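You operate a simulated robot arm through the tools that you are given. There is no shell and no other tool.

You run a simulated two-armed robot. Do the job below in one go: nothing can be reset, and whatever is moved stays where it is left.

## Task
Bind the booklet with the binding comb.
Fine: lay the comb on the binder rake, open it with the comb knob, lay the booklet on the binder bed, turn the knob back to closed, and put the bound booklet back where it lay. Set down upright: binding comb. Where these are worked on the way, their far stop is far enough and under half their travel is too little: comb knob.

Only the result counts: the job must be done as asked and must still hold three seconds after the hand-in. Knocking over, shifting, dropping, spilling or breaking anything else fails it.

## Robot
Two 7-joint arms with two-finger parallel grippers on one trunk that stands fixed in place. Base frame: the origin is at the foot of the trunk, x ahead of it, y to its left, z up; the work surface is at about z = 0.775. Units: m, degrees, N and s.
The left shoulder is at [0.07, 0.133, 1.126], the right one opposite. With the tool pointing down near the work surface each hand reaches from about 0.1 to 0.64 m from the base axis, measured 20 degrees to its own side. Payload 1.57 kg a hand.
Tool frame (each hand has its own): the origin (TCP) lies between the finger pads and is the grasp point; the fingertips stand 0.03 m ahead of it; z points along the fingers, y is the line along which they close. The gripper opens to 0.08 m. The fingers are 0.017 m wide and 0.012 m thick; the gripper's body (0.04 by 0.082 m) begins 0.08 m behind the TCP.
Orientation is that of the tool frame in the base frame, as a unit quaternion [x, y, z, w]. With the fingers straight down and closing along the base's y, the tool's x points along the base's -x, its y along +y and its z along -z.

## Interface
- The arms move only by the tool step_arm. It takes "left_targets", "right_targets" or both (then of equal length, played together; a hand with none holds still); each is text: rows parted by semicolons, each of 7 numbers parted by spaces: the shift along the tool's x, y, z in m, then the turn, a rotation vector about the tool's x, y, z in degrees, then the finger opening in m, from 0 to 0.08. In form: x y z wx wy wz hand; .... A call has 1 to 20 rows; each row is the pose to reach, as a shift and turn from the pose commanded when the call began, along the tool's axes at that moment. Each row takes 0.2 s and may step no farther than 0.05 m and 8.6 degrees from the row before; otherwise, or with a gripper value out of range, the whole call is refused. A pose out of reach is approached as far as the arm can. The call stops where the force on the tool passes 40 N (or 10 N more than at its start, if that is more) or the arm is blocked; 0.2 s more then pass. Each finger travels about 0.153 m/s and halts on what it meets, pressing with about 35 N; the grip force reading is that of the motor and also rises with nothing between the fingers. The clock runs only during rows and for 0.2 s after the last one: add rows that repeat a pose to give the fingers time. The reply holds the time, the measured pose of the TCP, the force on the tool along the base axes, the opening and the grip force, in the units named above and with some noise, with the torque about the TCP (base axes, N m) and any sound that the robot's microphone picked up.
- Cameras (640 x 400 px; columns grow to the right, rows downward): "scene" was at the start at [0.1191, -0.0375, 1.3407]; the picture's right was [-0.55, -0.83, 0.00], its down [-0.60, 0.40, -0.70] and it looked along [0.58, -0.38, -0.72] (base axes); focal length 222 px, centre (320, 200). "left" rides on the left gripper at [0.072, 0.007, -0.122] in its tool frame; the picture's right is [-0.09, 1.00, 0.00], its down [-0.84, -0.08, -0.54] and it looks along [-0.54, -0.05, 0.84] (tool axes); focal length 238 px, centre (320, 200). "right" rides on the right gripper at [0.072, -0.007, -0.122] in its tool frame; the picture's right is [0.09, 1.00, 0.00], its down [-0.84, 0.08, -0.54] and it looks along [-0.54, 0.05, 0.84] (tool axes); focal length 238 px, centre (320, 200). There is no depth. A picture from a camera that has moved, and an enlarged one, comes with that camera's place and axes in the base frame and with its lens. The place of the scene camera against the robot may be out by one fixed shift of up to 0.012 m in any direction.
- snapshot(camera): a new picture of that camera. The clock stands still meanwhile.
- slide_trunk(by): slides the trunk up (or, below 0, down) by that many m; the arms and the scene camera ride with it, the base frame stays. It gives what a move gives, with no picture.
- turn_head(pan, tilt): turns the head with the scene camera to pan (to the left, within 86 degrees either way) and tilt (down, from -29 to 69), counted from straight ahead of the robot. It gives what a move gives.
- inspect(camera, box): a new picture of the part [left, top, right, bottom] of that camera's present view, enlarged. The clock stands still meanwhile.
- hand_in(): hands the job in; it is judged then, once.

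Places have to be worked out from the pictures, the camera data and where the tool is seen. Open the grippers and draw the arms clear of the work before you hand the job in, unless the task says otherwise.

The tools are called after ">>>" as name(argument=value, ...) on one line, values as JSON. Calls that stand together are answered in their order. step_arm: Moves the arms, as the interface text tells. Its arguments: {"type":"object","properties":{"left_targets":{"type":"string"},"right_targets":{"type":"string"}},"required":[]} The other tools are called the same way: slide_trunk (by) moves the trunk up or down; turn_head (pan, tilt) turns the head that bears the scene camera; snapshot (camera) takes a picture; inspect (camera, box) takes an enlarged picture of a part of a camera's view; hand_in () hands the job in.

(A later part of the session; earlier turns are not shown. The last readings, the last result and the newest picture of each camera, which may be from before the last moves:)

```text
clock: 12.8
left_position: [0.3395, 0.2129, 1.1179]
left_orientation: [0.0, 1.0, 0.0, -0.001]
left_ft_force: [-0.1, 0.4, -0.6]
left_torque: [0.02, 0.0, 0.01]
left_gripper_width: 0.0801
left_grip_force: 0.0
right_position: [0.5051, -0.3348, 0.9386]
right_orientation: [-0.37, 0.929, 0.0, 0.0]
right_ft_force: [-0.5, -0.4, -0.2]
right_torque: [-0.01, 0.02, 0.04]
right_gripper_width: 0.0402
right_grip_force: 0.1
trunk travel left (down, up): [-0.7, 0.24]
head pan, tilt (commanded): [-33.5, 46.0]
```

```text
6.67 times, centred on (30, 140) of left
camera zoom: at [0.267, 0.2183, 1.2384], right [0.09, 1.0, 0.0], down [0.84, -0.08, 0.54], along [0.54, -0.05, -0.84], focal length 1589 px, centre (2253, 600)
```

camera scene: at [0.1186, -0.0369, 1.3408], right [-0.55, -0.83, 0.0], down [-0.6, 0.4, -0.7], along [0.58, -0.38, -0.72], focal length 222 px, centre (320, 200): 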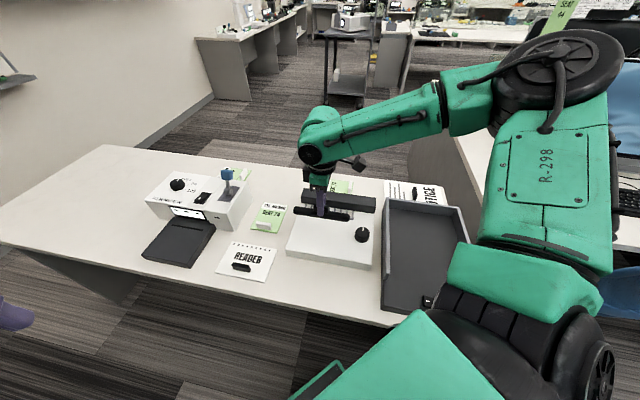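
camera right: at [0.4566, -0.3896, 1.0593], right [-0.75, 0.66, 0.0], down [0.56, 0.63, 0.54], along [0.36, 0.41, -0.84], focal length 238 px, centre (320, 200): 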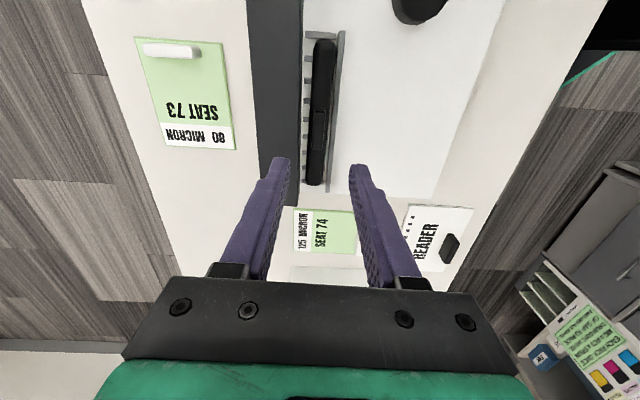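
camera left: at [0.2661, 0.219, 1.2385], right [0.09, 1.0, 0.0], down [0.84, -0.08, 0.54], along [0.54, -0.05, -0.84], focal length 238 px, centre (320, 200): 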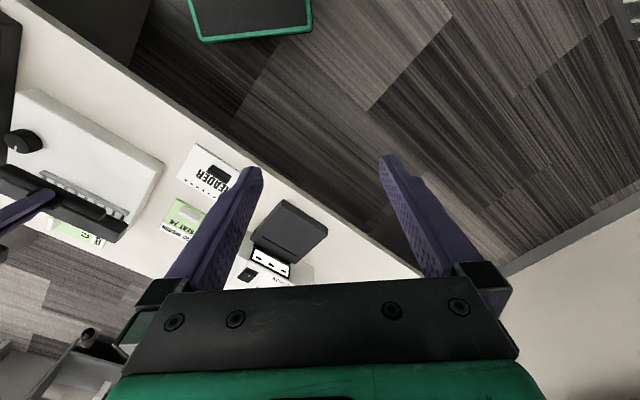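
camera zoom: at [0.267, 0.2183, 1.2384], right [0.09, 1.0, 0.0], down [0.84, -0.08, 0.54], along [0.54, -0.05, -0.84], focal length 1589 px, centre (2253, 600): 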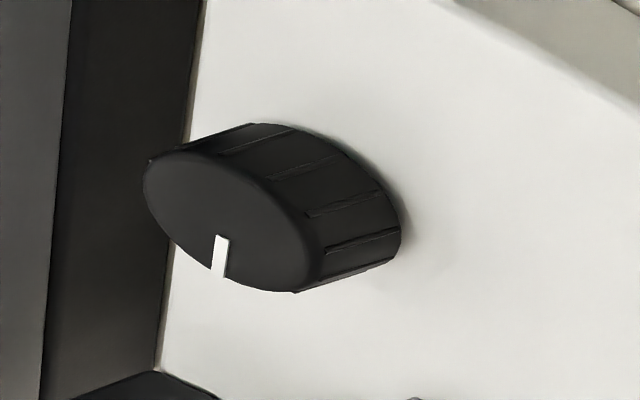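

The comb sits between the tooth tips and rail, nearly centred. The knob top triangulates to about (0.367, −0.362, 0.804), diameter ≈ 0.04, pointer toward the bar. I bring the right hand above the knob with yaw back at 0° so it can turn either way.

>>> step_arm(right_targets="0.0149 0.0094 0 0 0 5.4 0.06; 0.0297 0.0188 0 0 0 10.8 0.07; 0.0446 0.0282 0 0 0 16.2 0.07; 0.0594 0.0376 0 0 0 21.7 0.07; 0.0743 0.047 0 0 0 27.1 0.07; 0.0891 0.0564 0 0 0 32.5 0.07; 0.104 0.0658 0 0 0 38 0.07; 0.1188 0.0752 0 0 0 43.4 0.07; 0.1188 0.0752 0 0 0 43.4 0.07")

>>> snapshot(camera="right")

>>> inspect(camera="right", box=[260, 70, 380, 190])

>>> snapshot(camera="scene")

```text
clock: 14.8
left_position: [0.3375, 0.214, 1.1172]
left_orientation: [0.0, 1.0, 0.001, 0.0]
left_ft_force: [-0.1, 0.5, 1.1]
left_torque: [0.0, 0.0, -0.02]
left_gripper_width: 0.08
left_grip_force: 0.0
right_position: [0.3688, -0.3614, 0.9387]
right_orientation: [0.001, 1.0, -0.001, 0.0]
right_ft_force: [0.1, 0.6, 0.9]
right_torque: [-0.01, 0.06, 0.0]
right_gripper_width: 0.0701
right_grip_force: 0.0
trunk travel left (down, up): [-0.7, 0.24]
head pan, tilt (commanded): [-33.5, 46.0]
```

```text
taken
camera right: at [0.2951, -0.3692, 1.0599], right [-0.09, 1.0, 0.0], down [0.84, 0.08, 0.54], along [0.54, 0.05, -0.84], focal length 238 px, centre (320, 200)
```

right: 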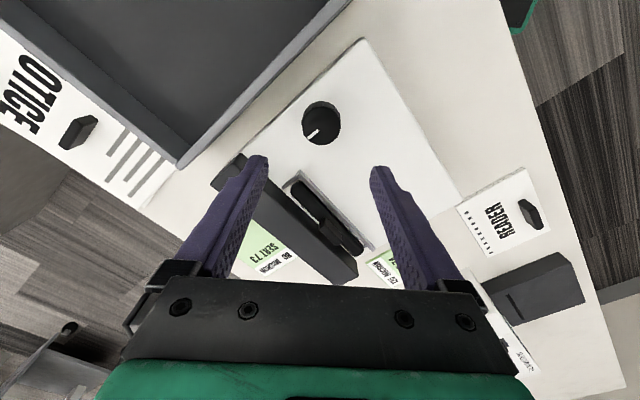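

```text
3.33 times, centred on (320, 130) of right
camera zoom: at [0.2951, -0.3692, 1.0599], right [-0.09, 1.0, 0.0], down [0.84, 0.08, 0.54], along [0.54, 0.05, -0.84], focal length 794 px, centre (320, 433)
```

zoom: 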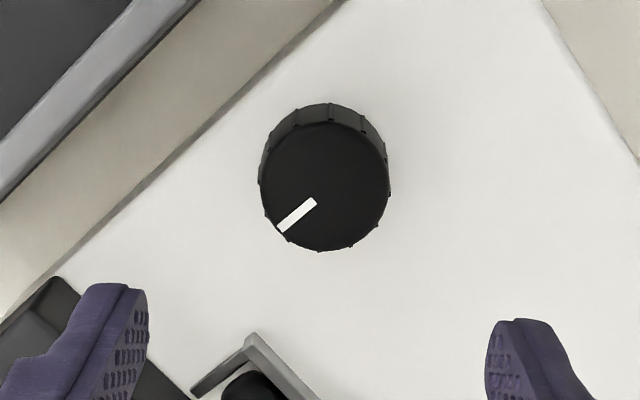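

```text
taken
camera scene: at [0.1191, -0.0366, 1.3407], right [-0.55, -0.83, 0.0], down [-0.6, 0.4, -0.7], along [0.58, -0.38, -0.72], focal length 222 px, centre (320, 200)
```

scene: 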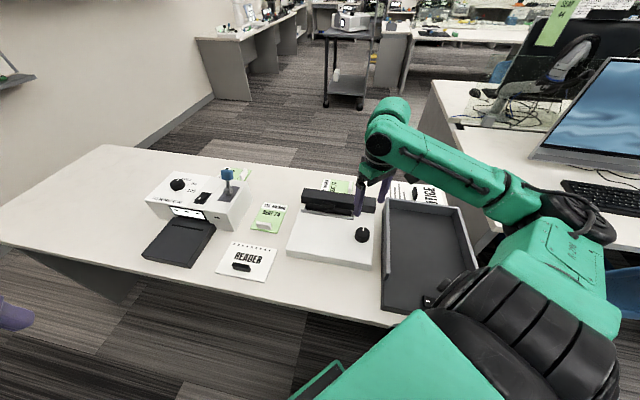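

The knob lies within about 1 mm under the TCP. I descend so the pads straddle the knob (fingertips ≈ 6 mm above the base top) and close.

>>> step_arm(right_targets="0.001 0.001 0.04 0 0 0 0.07; 0.001 0.001 0.08 0 0 0 0.07; 0.001 0.001 0.11 0 0 0 0.07; 0.001 0.001 0.124 0 0 0 0.07; 0.001 0.001 0.124 0 0 0 0.05; 0.001 0.001 0.124 0 0 0 0.03; 0.001 0.001 0.124 0 0 0 0.03; 0.001 0.001 0.124 0 0 0 0.03")

>>> inspect(camera="right", box=[230, 70, 410, 250])

```text
clock: 16.6
left_position: [0.3394, 0.2138, 1.1182]
left_orientation: [0.0, 1.0, 0.0, 0.001]
left_ft_force: [0.7, -0.3, -0.2]
left_torque: [0.01, 0.0, 0.01]
left_gripper_width: 0.0801
left_grip_force: 0.0
right_position: [0.365, -0.3604, 0.8139]
right_orientation: [0.0, 1.0, 0.0, 0.001]
right_ft_force: [-0.1, 4.4, -6.5]
right_torque: [0.06, -1.02, -0.03]
right_gripper_width: 0.0428
right_grip_force: 45.3
trunk travel left (down, up): [-0.7, 0.24]
head pan, tilt (commanded): [-33.5, 46.0]
```

```text
2.22 times, centred on (320, 160) of right
camera zoom: at [0.2929, -0.3686, 0.934], right [-0.09, 1.0, 0.0], down [0.84, 0.08, 0.54], along [0.54, 0.05, -0.84], focal length 530 px, centre (320, 289)
```

zoom: 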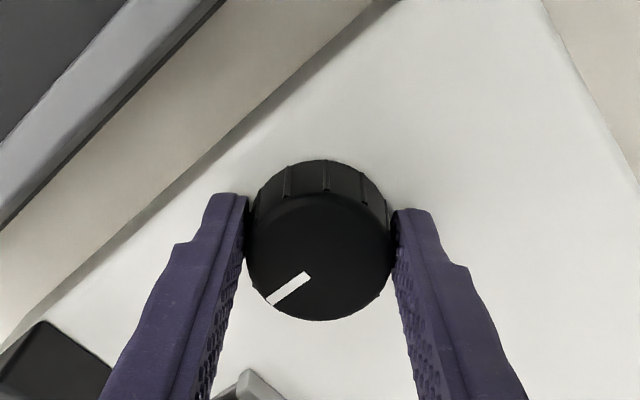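

The knob is gripped at 43 mm. I test a small turn of 6° (clockwise from above) and watch the torque and the pointer.

>>> step_arm(right_targets="0 0 0 0 0 3 0.03; 0 0 0 0 0 6 0.03; 0 0 0 0 0 6 0.03")

>>> inspect(camera="right", box=[230, 70, 410, 250])

>>> inspect(camera="scene", box=[340, 205, 385, 250])

```text
clock: 17.4
left_position: [0.3388, 0.2131, 1.1185]
left_orientation: [0.0, 1.0, 0.0, 0.0]
left_ft_force: [-0.1, 0.4, 0.0]
left_torque: [0.0, 0.0, 0.0]
left_gripper_width: 0.0799
left_grip_force: 0.0
right_position: [0.366, -0.3596, 0.8128]
right_orientation: [0.052, 0.999, 0.002, -0.002]
right_ft_force: [-3.3, 10.2, -15.6]
right_torque: [0.19, -0.59, 0.0]
right_gripper_width: 0.0429
right_grip_force: 44.9
trunk travel left (down, up): [-0.7, 0.24]
head pan, tilt (commanded): [-33.5, 46.0]
```

```text
2.22 times, centred on (320, 160) of right
camera zoom: at [0.2931, -0.361, 0.9343], right [0.01, 1.0, 0.0], down [0.84, -0.01, 0.54], along [0.54, 0.0, -0.84], focal length 530 px, centre (320, 289)
```

zoom: 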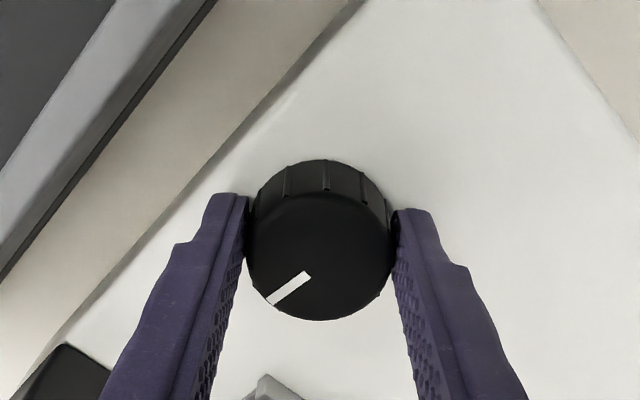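

```text
8.89 times, centred on (362, 228) of scene
camera zoom: at [0.1199, -0.037, 1.3405], right [-0.55, -0.83, 0.0], down [-0.6, 0.4, -0.69], along [0.58, -0.38, -0.72], focal length 1974 px, centre (-58, -44)
```

zoom: 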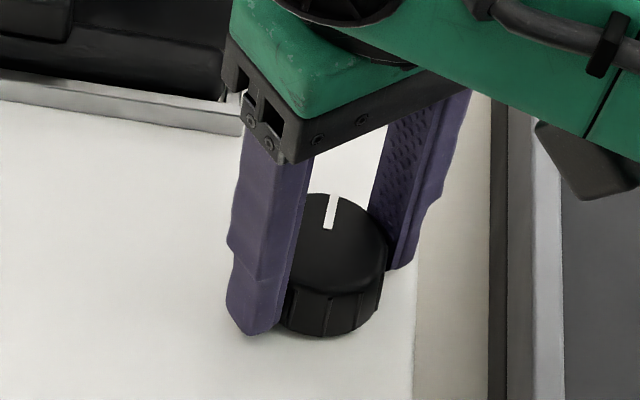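

The pointer kept its place between the fingers, so the knob turns clockwise with the hand and with little torque. I continue clockwise by 32° more, with a small centring correction (1 mm) for the side force.

>>> step_arm(right_targets="0 0.001 0.001 0 0 5 0.03; 0 0.001 0.001 0 0 11 0.03; 0 0.001 0.001 0 0 18 0.03; 0 0.001 0.001 0 0 25 0.03; 0 0.001 0.001 0 0 32 0.03; 0 0.001 0.001 0 0 32 0.03")

>>> inspect(camera="right", box=[230, 70, 410, 250])

>>> inspect(camera="scene", box=[280, 180, 390, 260])

```text
clock: 18.8
left_position: [0.3399, 0.2142, 1.1185]
left_orientation: [0.0, 1.0, -0.001, 0.0]
left_ft_force: [-0.1, -0.1, -0.7]
left_torque: [-0.04, 0.0, 0.0]
left_gripper_width: 0.08
left_grip_force: 0.0
right_position: [0.3671, -0.3606, 0.8131]
right_orientation: [0.326, 0.945, 0.001, -0.001]
right_ft_force: [-11.1, 8.7, -10.5]
right_torque: [0.45, 0.59, 0.03]
right_gripper_width: 0.043
right_grip_force: 45.2
trunk travel left (down, up): [-0.7, 0.24]
head pan, tilt (commanded): [-33.5, 46.0]
```

```text
2.22 times, centred on (320, 160) of right
camera zoom: at [0.3046, -0.3215, 0.9343], right [0.54, 0.84, 0.0], down [0.71, -0.46, 0.54], along [0.45, -0.29, -0.84], focal length 530 px, centre (320, 289)
```

zoom: 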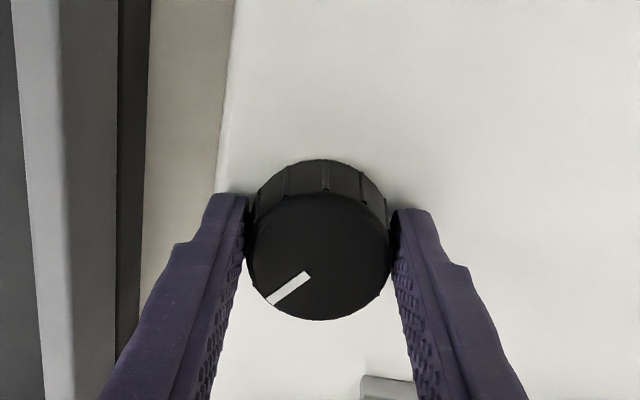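

```text
5.00 times, centred on (335, 220) of scene
camera zoom: at [0.118, -0.0366, 1.3408], right [-0.55, -0.83, 0.0], down [-0.6, 0.4, -0.7], along [0.58, -0.38, -0.72], focal length 1110 px, centre (245, 100)
```

zoom: 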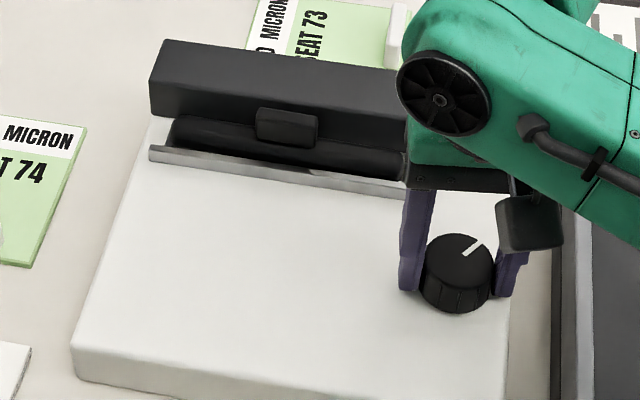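

The knob has followed about 38° and still turns freely. I go on clockwise in further small steps.

>>> step_arm(right_targets="0.001 0 0 0 0 7 0.03; 0.001 0 0 0 0 14 0.03; 0.001 0 0 0 0 21 0.03; 0.001 0 0 0 0 28 0.03; 0.001 0 0 0 0 28 0.03")

>>> inspect(camera="right", box=[230, 70, 410, 250])

>>> inspect(camera="scene", box=[280, 180, 390, 260])

```text
clock: 20.0
left_position: [0.34, 0.2134, 1.1177]
left_orientation: [0.0, 1.0, -0.001, 0.0]
left_ft_force: [0.2, -0.3, 0.0]
left_torque: [0.01, 0.02, 0.0]
left_gripper_width: 0.0802
left_grip_force: 0.1
right_position: [0.3666, -0.359, 0.8123]
right_orientation: [0.545, 0.838, 0.0, 0.0]
right_ft_force: [-3.0, 11.1, -8.0]
right_torque: [0.66, -0.02, -0.03]
right_gripper_width: 0.0426
right_grip_force: 45.1
trunk travel left (down, up): [-0.7, 0.24]
head pan, tilt (commanded): [-33.5, 46.0]
```

```text
2.22 times, centred on (320, 160) of right
camera zoom: at [0.3306, -0.297, 0.9342], right [0.87, 0.49, 0.0], down [0.41, -0.73, 0.54], along [0.26, -0.47, -0.84], focal length 530 px, centre (320, 289)
```

zoom: 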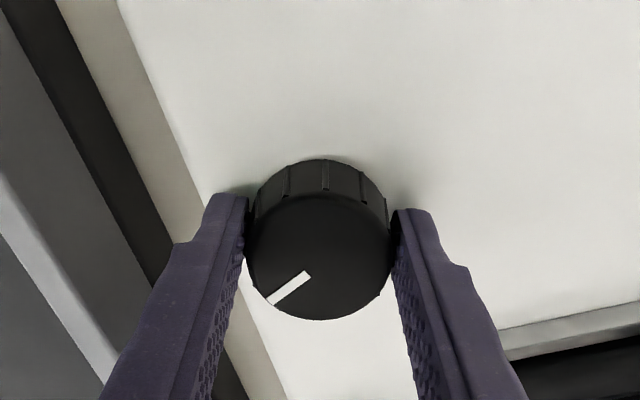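

```text
5.00 times, centred on (335, 220) of scene
camera zoom: at [0.1194, -0.0362, 1.3407], right [-0.55, -0.83, 0.0], down [-0.6, 0.4, -0.7], along [0.58, -0.38, -0.72], focal length 1110 px, centre (245, 100)
```

zoom: 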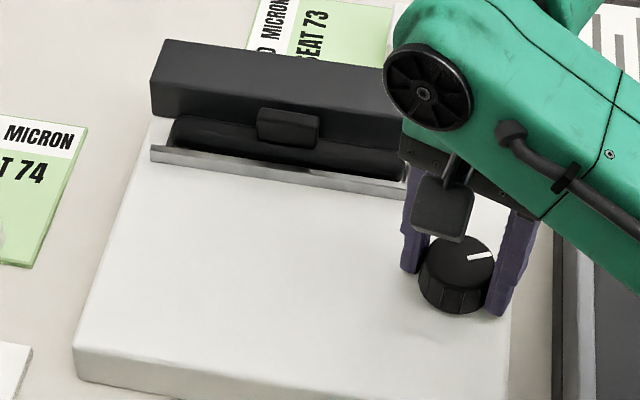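

About 66° turned and still free. I continue, in smaller portions now since a stop near 90° is likely.

>>> step_arm(right_targets="0.0005 -0.0005 0 0 0 6 0.03; 0.0005 -0.0005 0 0 0 12 0.03; 0.0005 -0.0005 0 0 0 18 0.03; 0.0005 -0.0005 0 0 0 18 0.03")

>>> inspect(camera="right", box=[230, 70, 410, 250])

>>> inspect(camera="scene", box=[280, 180, 390, 260])

```text
clock: 21.0
left_position: [0.3401, 0.2151, 1.117]
left_orientation: [0.0, 1.0, -0.001, -0.001]
left_ft_force: [0.2, 0.3, -0.7]
left_torque: [0.0, -0.01, -0.01]
left_gripper_width: 0.0801
left_grip_force: 0.0
right_position: [0.3675, -0.3578, 0.8126]
right_orientation: [0.67, 0.742, 0.0, 0.002]
right_ft_force: [6.5, 8.4, 0.0]
right_torque: [0.84, -0.26, 0.03]
right_gripper_width: 0.043
right_grip_force: 45.5
trunk travel left (down, up): [-0.7, 0.24]
head pan, tilt (commanded): [-33.5, 46.0]
```

```text
2.22 times, centred on (320, 160) of right
camera zoom: at [0.3521, -0.2888, 0.9341], right [0.98, 0.19, 0.0], down [0.16, -0.82, 0.54], along [0.11, -0.53, -0.84], focal length 530 px, centre (320, 289)
```

zoom: 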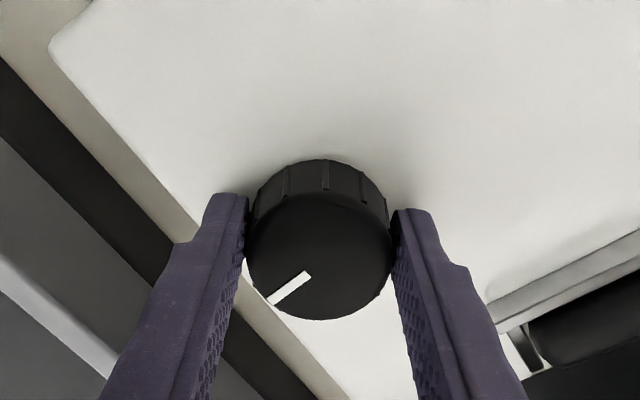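

```text
5.00 times, centred on (335, 220) of scene
camera zoom: at [0.1206, -0.0356, 1.3407], right [-0.55, -0.83, 0.0], down [-0.6, 0.4, -0.69], along [0.58, -0.39, -0.72], focal length 1110 px, centre (245, 100)
```

zoom: 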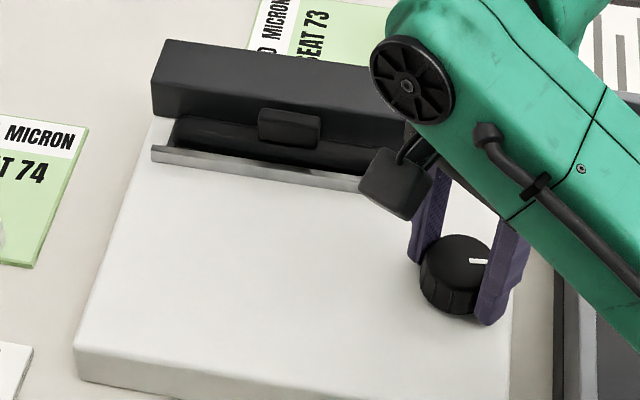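

Still no stop at about 84°. I go on another 16°.

>>> step_arm(right_targets="-0.0005 0.0005 0 0 0 5 0.03; -0.0005 0.0005 0 0 0 10 0.03; -0.0005 0.0005 0 0 0 15 0.03; -0.0005 0.0005 0 0 0 15 0.03")

>>> inspect(camera="right", box=[230, 70, 410, 250])

>>> snapshot(camera="scene")

```text
clock: 22.0
left_position: [0.3409, 0.2154, 1.1159]
left_orientation: [0.0, 1.0, -0.001, -0.001]
left_ft_force: [0.4, -0.8, 0.5]
left_torque: [0.0, 0.01, -0.03]
left_gripper_width: 0.0798
left_grip_force: 0.1
right_position: [0.3677, -0.3586, 0.8136]
right_orientation: [0.76, 0.65, -0.001, 0.001]
right_ft_force: [11.3, 9.6, 1.7]
right_torque: [0.36, -0.37, 0.01]
right_gripper_width: 0.0429
right_grip_force: 45.3
trunk travel left (down, up): [-0.7, 0.24]
head pan, tilt (commanded): [-33.5, 46.0]
```

```text
2.22 times, centred on (320, 160) of right
camera zoom: at [0.3718, -0.2876, 0.9342], right [1.0, -0.07, 0.0], down [-0.05, -0.84, 0.54], along [-0.04, -0.54, -0.84], focal length 530 px, centre (320, 289)
```

zoom: 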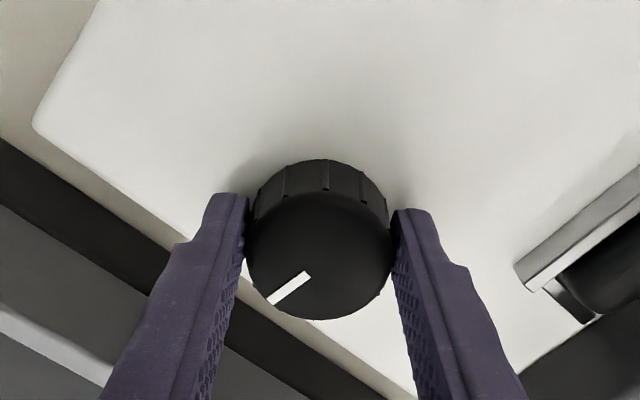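

```text
taken
camera scene: at [0.1216, -0.035, 1.3406], right [-0.55, -0.83, 0.0], down [-0.6, 0.4, -0.69], along [0.58, -0.39, -0.72], focal length 222 px, centre (320, 200)
```

scene: 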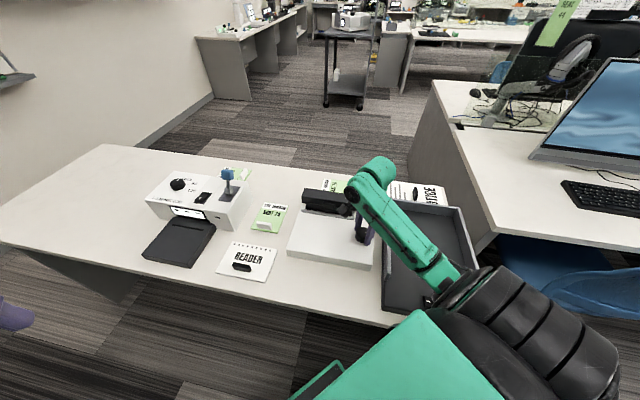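

The knob has followed to about 99° with hardly any resistance. I continue to look for the stop.

>>> step_arm(right_targets="-0.0005 0.0005 0 0 0 6 0.03; -0.0005 0.0005 0 0 0 12 0.03; -0.0005 0.0005 0 0 0 18 0.03; -0.0005 0.0005 0 0 0 18 0.03")

>>> inspect(camera="right", box=[230, 70, 410, 250])

>>> snapshot(camera="scene")

```text
clock: 23.0
left_position: [0.3407, 0.2153, 1.1166]
left_orientation: [0.0, 1.0, -0.001, -0.001]
left_ft_force: [-0.4, 0.2, -0.2]
left_torque: [-0.02, 0.01, 0.03]
left_gripper_width: 0.0797
left_grip_force: 0.0
right_position: [0.3678, -0.3585, 0.8133]
right_orientation: [0.853, 0.523, 0.0, 0.001]
right_ft_force: [13.0, 10.2, 1.1]
right_torque: [0.07, -0.63, 0.03]
right_gripper_width: 0.0429
right_grip_force: 44.7
trunk travel left (down, up): [-0.7, 0.24]
head pan, tilt (commanded): [-33.5, 46.0]
```

```text
2.22 times, centred on (320, 160) of right
camera zoom: at [0.3945, -0.2928, 0.9342], right [0.93, -0.37, 0.0], down [-0.31, -0.78, 0.54], along [-0.2, -0.5, -0.84], focal length 530 px, centre (320, 289)
```

zoom: 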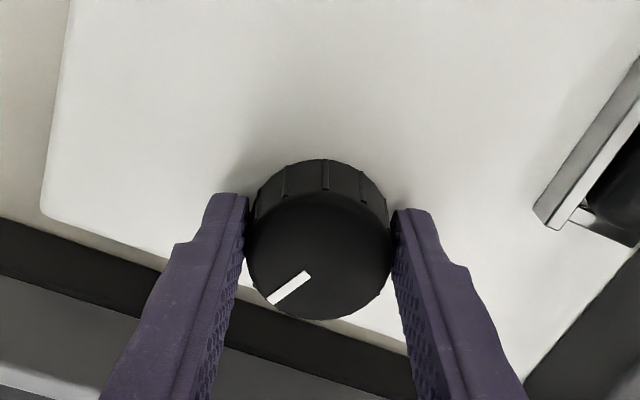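

```text
taken
camera scene: at [0.122, -0.0346, 1.3405], right [-0.55, -0.83, 0.0], down [-0.6, 0.4, -0.69], along [0.58, -0.39, -0.72], focal length 222 px, centre (320, 200)
```

scene: 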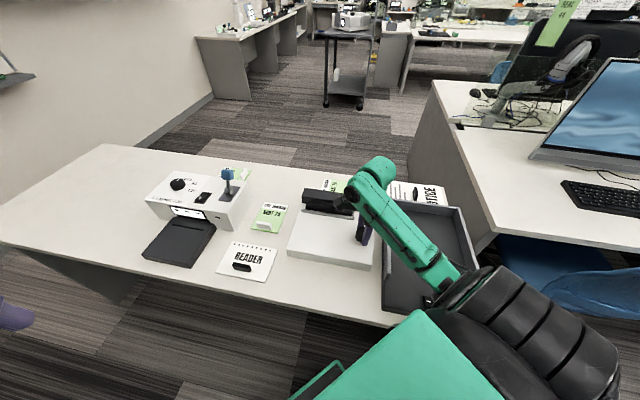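

Still following at ~117°. I continue turning toward the stop.

>>> step_arm(right_targets="0.0005 0.0005 0 0 0 6 0.03; 0.001 0.0005 0 0 0 12 0.03; 0.001 0.0005 0 0 0 18 0.03; 0.001 0.0005 0 0 0 18 0.03")

>>> inspect(camera="right", box=[230, 70, 410, 250])

>>> snapshot(camera="scene")

```text
clock: 24.0
left_position: [0.3419, 0.2142, 1.1166]
left_orientation: [0.0, 1.0, 0.0, -0.001]
left_ft_force: [0.0, -0.1, -0.3]
left_torque: [-0.01, -0.02, 0.01]
left_gripper_width: 0.0798
left_grip_force: 0.1
right_position: [0.3678, -0.3593, 0.814]
right_orientation: [0.924, 0.381, -0.001, -0.001]
right_ft_force: [10.7, 7.3, 3.3]
right_torque: [0.28, -0.26, -0.03]
right_gripper_width: 0.0428
right_grip_force: 44.9
trunk travel left (down, up): [-0.7, 0.24]
head pan, tilt (commanded): [-33.5, 46.0]
```

```text
2.22 times, centred on (320, 160) of right
camera zoom: at [0.4144, -0.3046, 0.9341], right [0.77, -0.64, 0.0], down [-0.54, -0.64, 0.54], along [-0.35, -0.42, -0.84], focal length 530 px, centre (320, 289)
```

zoom: 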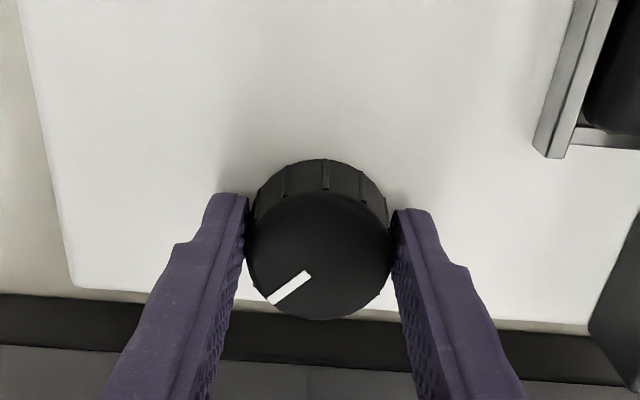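

```text
taken
camera scene: at [0.1214, -0.0355, 1.3406], right [-0.55, -0.83, 0.0], down [-0.6, 0.4, -0.69], along [0.58, -0.39, -0.72], focal length 222 px, centre (320, 200)
```

scene: 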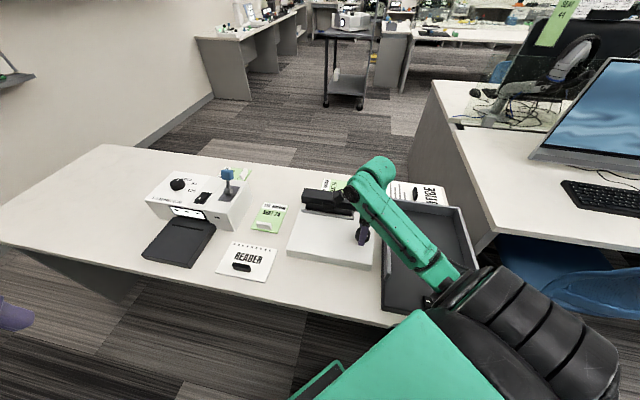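

The knob is at about 135° and still turns. I keep on, watching for torque or a reach limit.

>>> step_arm(right_targets="0 0 0 0 0 6 0.03; 0 0 0 0 0 12 0.03; 0 0 0 0 0 18 0.03; 0 0 0 0 0 18 0.03")

>>> inspect(camera="right", box=[230, 70, 410, 250])

>>> inspect(camera="scene", box=[280, 180, 390, 260])

```text
clock: 25.0
left_position: [0.3415, 0.2132, 1.1164]
left_orientation: [0.0, 1.0, -0.001, -0.001]
left_ft_force: [-0.2, -0.7, -0.2]
left_torque: [0.03, 0.02, 0.02]
left_gripper_width: 0.08
left_grip_force: 0.1
right_position: [0.3695, -0.3597, 0.8135]
right_orientation: [0.973, 0.232, -0.001, 0.001]
right_ft_force: [11.5, 0.3, 6.7]
right_torque: [-0.42, 0.13, 0.0]
right_gripper_width: 0.0427
right_grip_force: 44.9
trunk travel left (down, up): [-0.7, 0.24]
head pan, tilt (commanded): [-33.5, 46.0]
```

```text
2.22 times, centred on (320, 160) of right
camera zoom: at [0.4295, -0.3221, 0.9342], right [0.53, -0.85, 0.0], down [-0.71, -0.45, 0.54], along [-0.46, -0.29, -0.84], focal length 530 px, centre (320, 289)
```

zoom: 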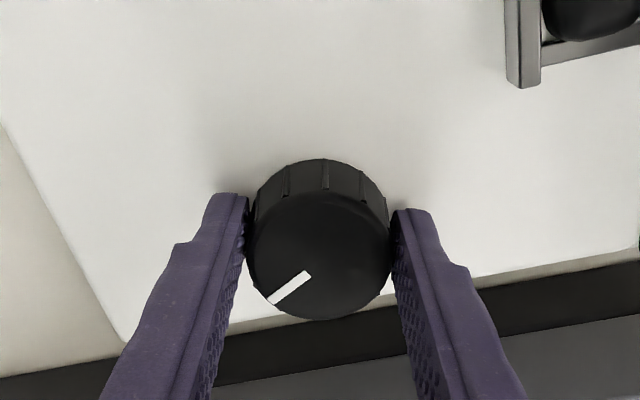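

```text
5.00 times, centred on (335, 220) of scene
camera zoom: at [0.1214, -0.0362, 1.3406], right [-0.55, -0.83, 0.0], down [-0.6, 0.4, -0.69], along [0.58, -0.38, -0.72], focal length 1110 px, centre (245, 100)
```

zoom: 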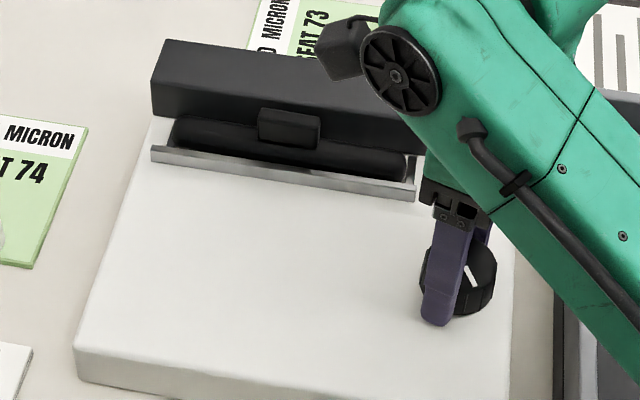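

Still free at ~153°. I go on another 18°.

>>> step_arm(right_targets="0 0 0 0 0 6 0.03; 0 0 0 0 0 12 0.03; 0 0 0 0 0 18 0.03; 0 0 0 0 0 18 0.03")

>>> inspect(camera="right", box=[230, 70, 410, 250])

>>> snapshot(camera="scene")

```text
clock: 25.7
left_position: [0.3357, 0.2177, 1.1186]
left_orientation: [0.001, 1.0, -0.001, 0.002]
left_ft_force: [-0.1, 0.5, 0.7]
left_torque: [0.03, -0.02, 0.0]
left_gripper_width: 0.0801
left_grip_force: 0.1
right_position: [0.3678, -0.3606, 0.8098]
right_orientation: [0.991, 0.132, 0.008, 0.002]
right_ft_force: [-4.0, 16.2, 27.8]
right_torque: [0.71, 1.6, 0.06]
right_gripper_width: 0.0423
right_grip_force: 44.8
right hand out of reach, approached as far as the arm can: row 2, 3
trunk travel left (down, up): [-0.7, 0.24]
head pan, tilt (commanded): [-33.5, 46.0]
stopped in row 3 (right hand): the force on the tool passed its limit at 50 N (the readings are from after the stop); the commanded pose is now the measured one
```

```text
2.22 times, centred on (320, 160) of right
camera zoom: at [0.4323, -0.3361, 0.9322], right [0.35, -0.94, 0.01], down [-0.8, -0.29, 0.53], along [-0.49, -0.19, -0.85], focal length 530 px, centre (320, 289)
```

zoom: 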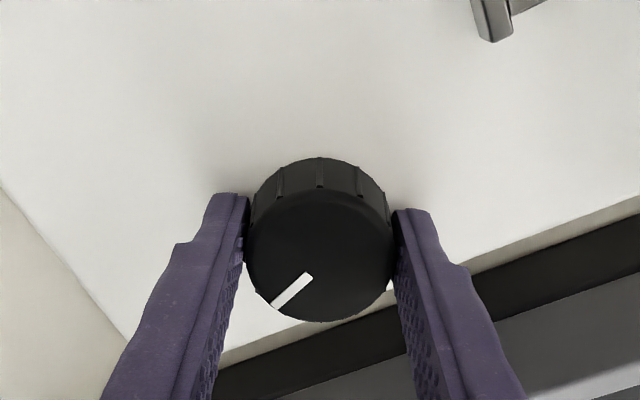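

```text
taken
camera scene: at [0.1141, -0.0316, 1.3416], right [-0.55, -0.83, 0.0], down [-0.6, 0.39, -0.7], along [0.58, -0.39, -0.71], focal length 222 px, centre (320, 200)
```

scene: 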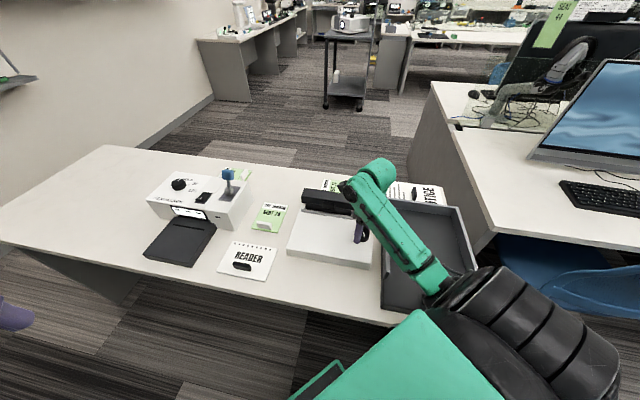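

The wrist limit was met at about 165° (out-of-reach, then the force stop) while the knob still followed. I release the knob, lift clear, and look at the pointer before regripping.

>>> step_arm(right_targets="0 0 0 0 0 0 0.05; 0 0 0 0 0 0 0.07; 0 0 0 0 0 0 0.07; 0 0 -0.03 0 0 0 0.07; 0 0 -0.07 0 0 0 0.07; 0 0 -0.11 0 0 0 0.07; 0 0 -0.11 0 0 0 0.07")

>>> inspect(camera="scene", box=[280, 180, 390, 260])

>>> inspect(camera="right", box=[230, 30, 410, 200])

>>> snapshot(camera="scene")

```text
clock: 26.2
left_position: [0.3354, 0.2112, 1.1176]
left_orientation: [0.0, 1.0, 0.0, 0.002]
left_ft_force: [-0.5, 0.7, -0.6]
left_torque: [0.0, -0.01, -0.04]
left_gripper_width: 0.0799
left_grip_force: 0.2
right_position: [0.3694, -0.3714, 0.8103]
right_orientation: [0.992, 0.126, 0.011, 0.008]
right_ft_force: [-5.2, -7.9, 17.3]
right_torque: [0.4, 0.46, 0.28]
right_gripper_width: 0.0651
right_grip_force: 0.1
trunk travel left (down, up): [-0.7, 0.24]
head pan, tilt (commanded): [-33.5, 46.0]
stopped in row 2 (right hand): the force on the tool passed its limit at 43 N (the readings are from after the stop); the commanded pose is now the measured one
```

```text
5.00 times, centred on (335, 220) of scene
camera zoom: at [0.1162, -0.038, 1.3407], right [-0.55, -0.83, 0.0], down [-0.6, 0.4, -0.7], along [0.58, -0.38, -0.72], focal length 1110 px, centre (245, 100)
```

zoom: 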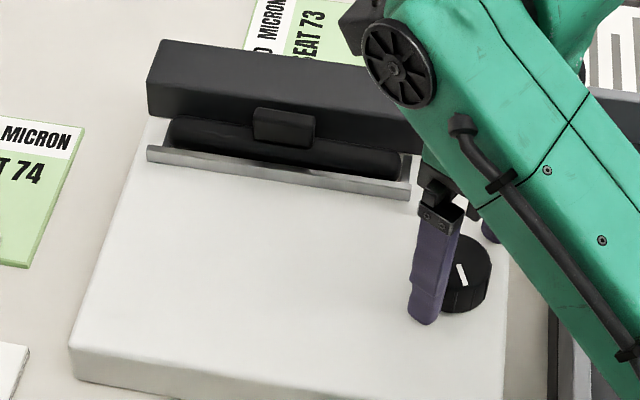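

```text
2.35 times, centred on (320, 115) of right
camera zoom: at [0.434, -0.3455, 0.9328], right [0.34, -0.94, 0.02], down [-0.8, -0.28, 0.53], along [-0.49, -0.19, -0.85], focal length 561 px, centre (320, 400)
```

zoom: 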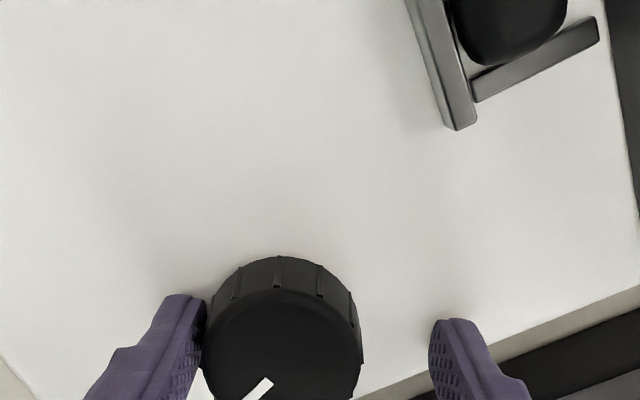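

```text
taken
camera scene: at [0.1162, -0.038, 1.3407], right [-0.55, -0.83, 0.0], down [-0.6, 0.4, -0.7], along [0.58, -0.38, -0.72], focal length 222 px, centre (320, 200)
```

scene: 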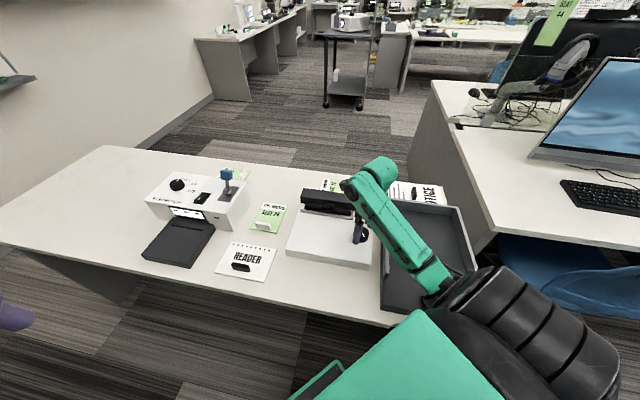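

The hand shifted when the fingers opened because the wrist is at its limit; only one finger touches the knob. I lift straight up first.

>>> step_arm(right_targets="0 0 -0.01 0 0 0 0.07; 0 0 -0.025 0 0 0 0.075; 0 0 -0.05 0 0 0 0.08; 0 0 -0.08 0 0 0 0.08; 0 0 -0.11 0 0 0 0.08; 0 0 -0.11 0 0 0 0.08")

>>> inspect(camera="scene", box=[280, 180, 390, 260])

>>> snapshot(camera="right")

```text
clock: 27.1
left_position: [0.3377, 0.216, 1.1187]
left_orientation: [0.001, 1.0, -0.002, 0.001]
left_ft_force: [0.4, -1.0, -0.5]
left_torque: [0.05, -0.02, 0.01]
left_gripper_width: 0.0799
left_grip_force: 0.0
right_position: [0.3708, -0.379, 0.8242]
right_orientation: [0.99, 0.139, 0.007, -0.01]
right_ft_force: [-1.3, 30.4, 10.1]
right_torque: [1.23, 0.28, -0.1]
right_gripper_width: 0.08
right_grip_force: 0.2
right hand out of reach, approached as far as the arm can: row 1, 2, 3, 4
trunk travel left (down, up): [-0.7, 0.24]
head pan, tilt (commanded): [-33.5, 46.0]
stopped in row 4 (right hand): the force on the tool passed its limit at 67 N (the readings are from after the stop); the commanded pose is now the measured one
```

```text
5.00 times, centred on (335, 220) of scene
camera zoom: at [0.1176, -0.0321, 1.3415], right [-0.55, -0.83, 0.0], down [-0.6, 0.39, -0.7], along [0.58, -0.39, -0.72], focal length 1110 px, centre (245, 100)
```

zoom: 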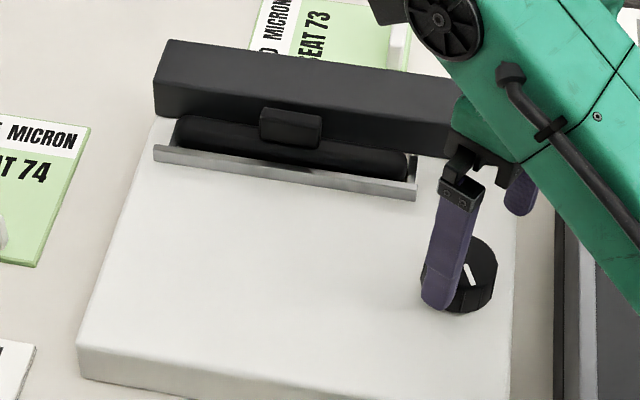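

```text
taken
camera right: at [0.4368, -0.3577, 0.9464], right [0.36, -0.93, -0.02], down [-0.79, -0.32, 0.53], along [-0.5, -0.18, -0.85], focal length 238 px, centre (320, 200)
```

right: 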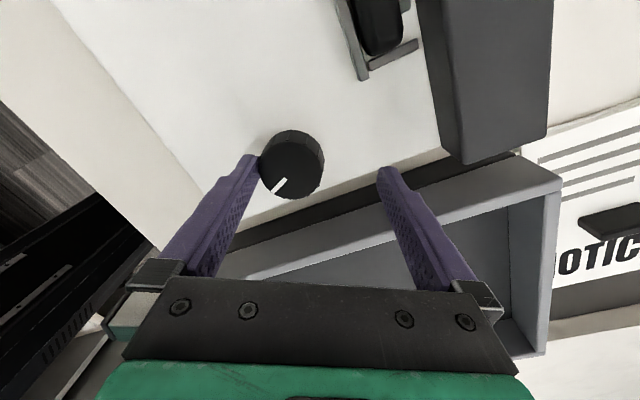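

The hand was pushed 18 mm sideways by the wrist limit, with one finger leaning on the knob. I rotate the hand back 16° (fingers open, so the knob stays), recentre and right the tilt, then lift.

>>> step_arm(right_targets="0.001 -0.007 0 -0.3 -0.3 -4 0.08; 0.002 -0.013 0 -0.7 -0.6 -9 0.08; 0.0033 -0.0188 0 -1 -0.95 -16 0.08; 0.0033 -0.0188 0 -1 -0.95 -16 0.08")

>>> inspect(camera="right", box=[230, 70, 410, 250])

```text
clock: 28.1
left_position: [0.3391, 0.2118, 1.1168]
left_orientation: [0.001, 1.0, 0.0, 0.001]
left_ft_force: [0.0, 0.4, 0.7]
left_torque: [0.02, -0.03, 0.01]
left_gripper_width: 0.0801
left_grip_force: 0.0
right_position: [0.3699, -0.3698, 0.8213]
right_orientation: [0.962, 0.272, 0.0, 0.004]
right_ft_force: [1.0, -0.3, -0.4]
right_torque: [0.02, -0.04, 0.0]
right_gripper_width: 0.0801
right_grip_force: 0.0
trunk travel left (down, up): [-0.7, 0.24]
head pan, tilt (commanded): [-33.5, 46.0]
```

```text
2.22 times, centred on (320, 160) of right
camera zoom: at [0.4273, -0.326, 0.9432], right [0.6, -0.8, 0.01], down [-0.67, -0.5, 0.54], along [-0.43, -0.33, -0.84], focal length 530 px, centre (320, 289)
```

zoom: 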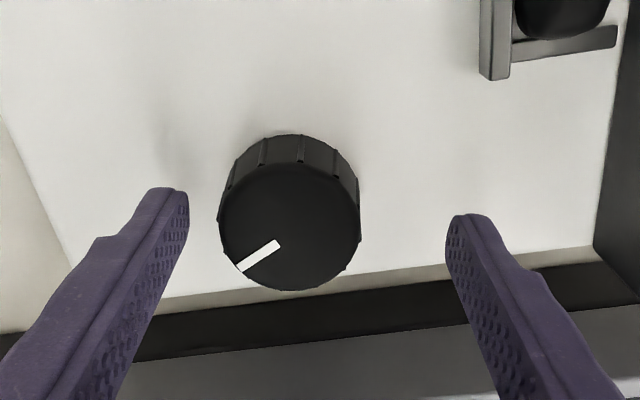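

Clear of contact now (forces ≈ 0). I lift 0.1 m and check the pointer from the scene camera.

>>> step_arm(right_targets="0 0 -0.03 0 0 0 0.08; 0 0 -0.06 0 0 -4 0.08; 0 0 -0.09 0 0 -10 0.08; 0 0 -0.11 0 0 -18 0.08; 0 0 -0.11 0 0 -26 0.08; 0 0 -0.11 0 0 -34 0.08; 0 0 -0.11 0 0 -34 0.08")

>>> inspect(camera="scene", box=[340, 215, 385, 250])

>>> inspect(camera="right", box=[260, 70, 380, 190])

>>> inspect(camera="left", box=[0, 80, 160, 260])

```text
clock: 29.8
left_position: [0.3404, 0.2125, 1.1175]
left_orientation: [0.001, 1.0, 0.0, 0.0]
left_ft_force: [0.0, 0.2, 0.4]
left_torque: [0.0, -0.01, -0.01]
left_gripper_width: 0.0798
left_grip_force: 0.1
right_position: [0.3701, -0.3677, 0.9337]
right_orientation: [0.84, 0.542, -0.002, 0.003]
right_ft_force: [-1.2, -0.8, -0.2]
right_torque: [-0.03, 0.0, -0.02]
right_gripper_width: 0.0799
right_grip_force: 0.1
trunk travel left (down, up): [-0.7, 0.24]
head pan, tilt (commanded): [-33.5, 46.0]
```

```text
11.43 times, centred on (362, 232) of scene
camera zoom: at [0.119, -0.0375, 1.3407], right [-0.55, -0.83, 0.0], down [-0.6, 0.4, -0.7], along [0.58, -0.38, -0.72], focal length 2538 px, centre (-166, -171)
```

zoom: 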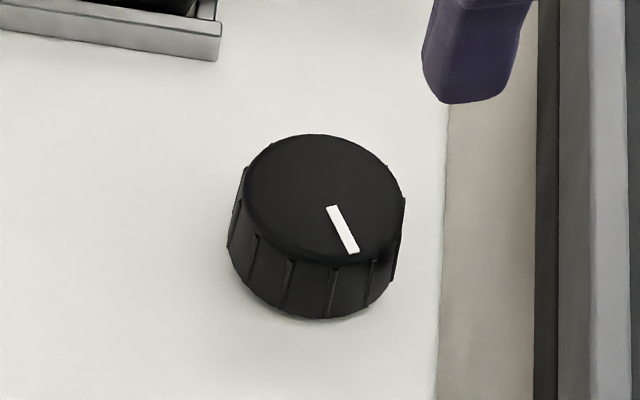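

```text
3.33 times, centred on (320, 130) of right
camera zoom: at [0.3925, -0.2984, 1.0535], right [0.95, -0.33, 0.0], down [-0.28, -0.79, 0.55], along [-0.18, -0.52, -0.84], focal length 794 px, centre (320, 433)
```

zoom: 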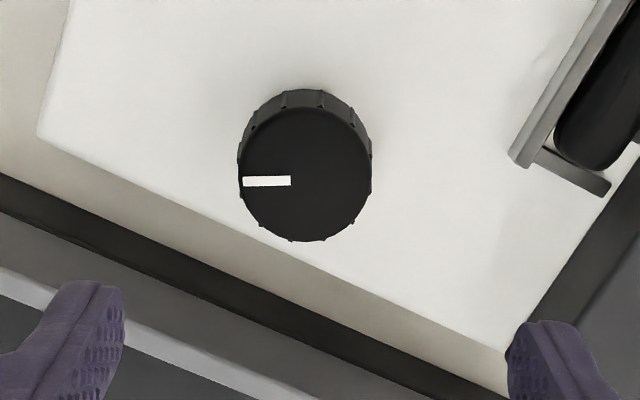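

```text
2.22 times, centred on (80, 170) of left
camera zoom: at [0.2667, 0.2177, 1.2385], right [0.09, 1.0, 0.0], down [0.84, -0.08, 0.54], along [0.54, -0.05, -0.84], focal length 530 px, centre (853, 267)
```

zoom: 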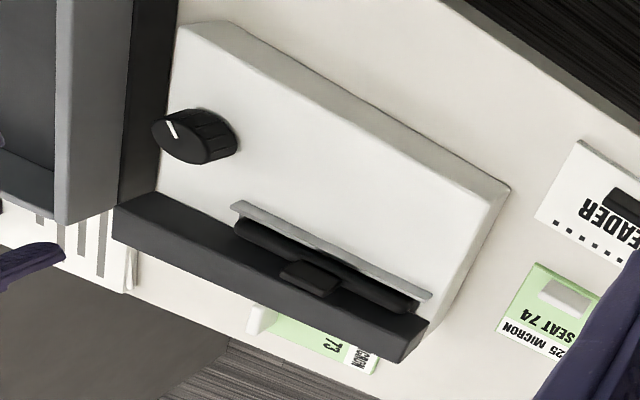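

The pointer now points at about 161° in base (started near −41°), so the knob has turned roughly 155° clockwise. To find out whether that is the stop, I regrip at yaw −60° and try to turn further.

>>> step_arm(right_targets="0.002 -0.002 0 0 0 -8 0.08; 0.004 -0.004 0 0 0 -16 0.08; 0.0062 -0.005 0 0 0 -24 0.08; 0.0062 -0.005 0 0 0 -32 0.08; 0.0062 -0.005 0 0 0 -40 0.08; 0.0062 -0.005 0 0 0 -47 0.08; 0.0062 -0.005 0 0 0 -54 0.075; 0.0062 -0.005 0.04 0 0 -54 0.07; 0.0062 -0.005 0.08 0 0 -54 0.07; 0.0062 -0.005 0.08 0 0 -54 0.07")

>>> inspect(camera="right", box=[230, 70, 410, 250])

```text
clock: 31.9
left_position: [0.3394, 0.2123, 1.1174]
left_orientation: [0.001, 1.0, -0.001, 0.0]
left_ft_force: [-0.3, 0.7, 0.0]
left_torque: [-0.03, -0.01, -0.02]
left_gripper_width: 0.0802
left_grip_force: 0.1
right_position: [0.3677, -0.3607, 0.8508]
right_orientation: [0.503, 0.864, -0.001, 0.002]
right_ft_force: [-0.1, 0.0, -1.1]
right_torque: [-0.01, -0.03, -0.02]
right_gripper_width: 0.0699
right_grip_force: 0.1
trunk travel left (down, up): [-0.7, 0.24]
head pan, tilt (commanded): [-33.5, 46.0]
```

```text
2.22 times, centred on (320, 160) of right
camera zoom: at [0.3253, -0.3016, 0.9717], right [0.82, 0.57, 0.0], down [0.48, -0.69, 0.55], along [0.31, -0.45, -0.84], focal length 530 px, centre (320, 289)
```

zoom: 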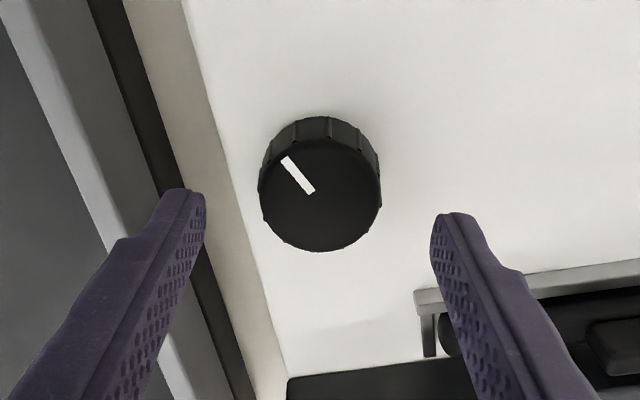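

The hand is centred over the knob. I descend the remaining 37 mm and close on it.

>>> step_arm(right_targets="0 0 0.02 0 0 0 0.07; 0 0 0.037 0 0 0 0.07; 0 0 0.037 0 0 0 0.05; 0 0 0.037 0 0 0 0.03; 0 0 0.037 0 0 0 0.03; 0 0 0.037 0 0 0 0.03")

>>> inspect(camera="right", box=[230, 70, 410, 250])

```text
clock: 33.4
left_position: [0.3378, 0.2111, 1.117]
left_orientation: [0.001, 1.0, 0.0, 0.0]
left_ft_force: [0.2, 0.3, 0.1]
left_torque: [0.06, -0.01, 0.01]
left_gripper_width: 0.0799
left_grip_force: 0.0
right_position: [0.3696, -0.3615, 0.8137]
right_orientation: [0.503, 0.864, -0.003, 0.002]
right_ft_force: [-5.0, -1.3, -3.7]
right_torque: [-0.6, -0.01, 0.04]
right_gripper_width: 0.0426
right_grip_force: 44.7
trunk travel left (down, up): [-0.7, 0.24]
head pan, tilt (commanded): [-33.5, 46.0]
```

```text
2.22 times, centred on (320, 160) of right
camera zoom: at [0.326, -0.3025, 0.9351], right [0.82, 0.57, 0.0], down [0.48, -0.69, 0.55], along [0.31, -0.45, -0.84], focal length 530 px, centre (320, 289)
```

zoom: 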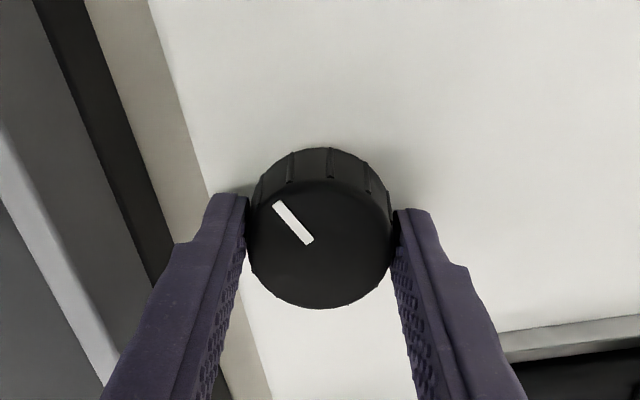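

Gripped again (42.6 mm), pointer at (278,204)–(310,242) in the view. I turn 15° further clockwise and see whether it follows.

>>> step_arm(right_targets="0 0 0 0 0 5 0.03; 0 0 0 0 0 10 0.03; 0 0 0 0 0 15 0.03; 0 0 0 0 0 15 0.03")

>>> inspect(camera="right", box=[230, 70, 410, 250])

```text
clock: 34.4
left_position: [0.3386, 0.2115, 1.1181]
left_orientation: [0.001, 1.0, 0.001, -0.001]
left_ft_force: [-0.7, -0.5, -0.6]
left_torque: [0.01, -0.02, -0.03]
left_gripper_width: 0.0802
left_grip_force: 0.2
right_position: [0.3675, -0.3612, 0.814]
right_orientation: [0.613, 0.79, -0.001, 0.002]
right_ft_force: [-6.1, -3.8, -7.7]
right_torque: [-0.67, -0.02, -0.03]
right_gripper_width: 0.0423
right_grip_force: 44.7
trunk travel left (down, up): [-0.7, 0.24]
head pan, tilt (commanded): [-33.5, 46.0]
```

```text
2.22 times, centred on (320, 160) of right
camera zoom: at [0.3425, -0.2941, 0.9352], right [0.94, 0.34, 0.0], down [0.28, -0.79, 0.55], along [0.18, -0.51, -0.84], focal length 530 px, centre (320, 289)
```

zoom: 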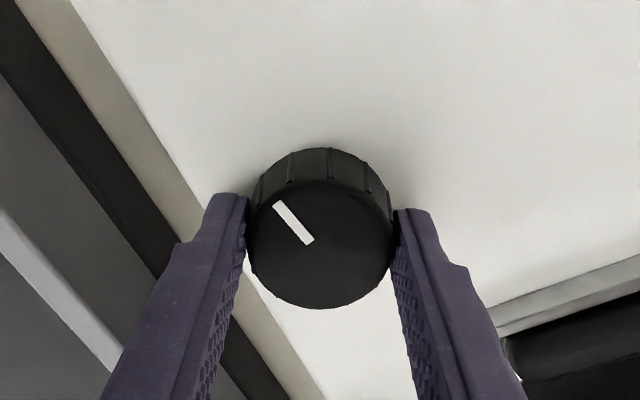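

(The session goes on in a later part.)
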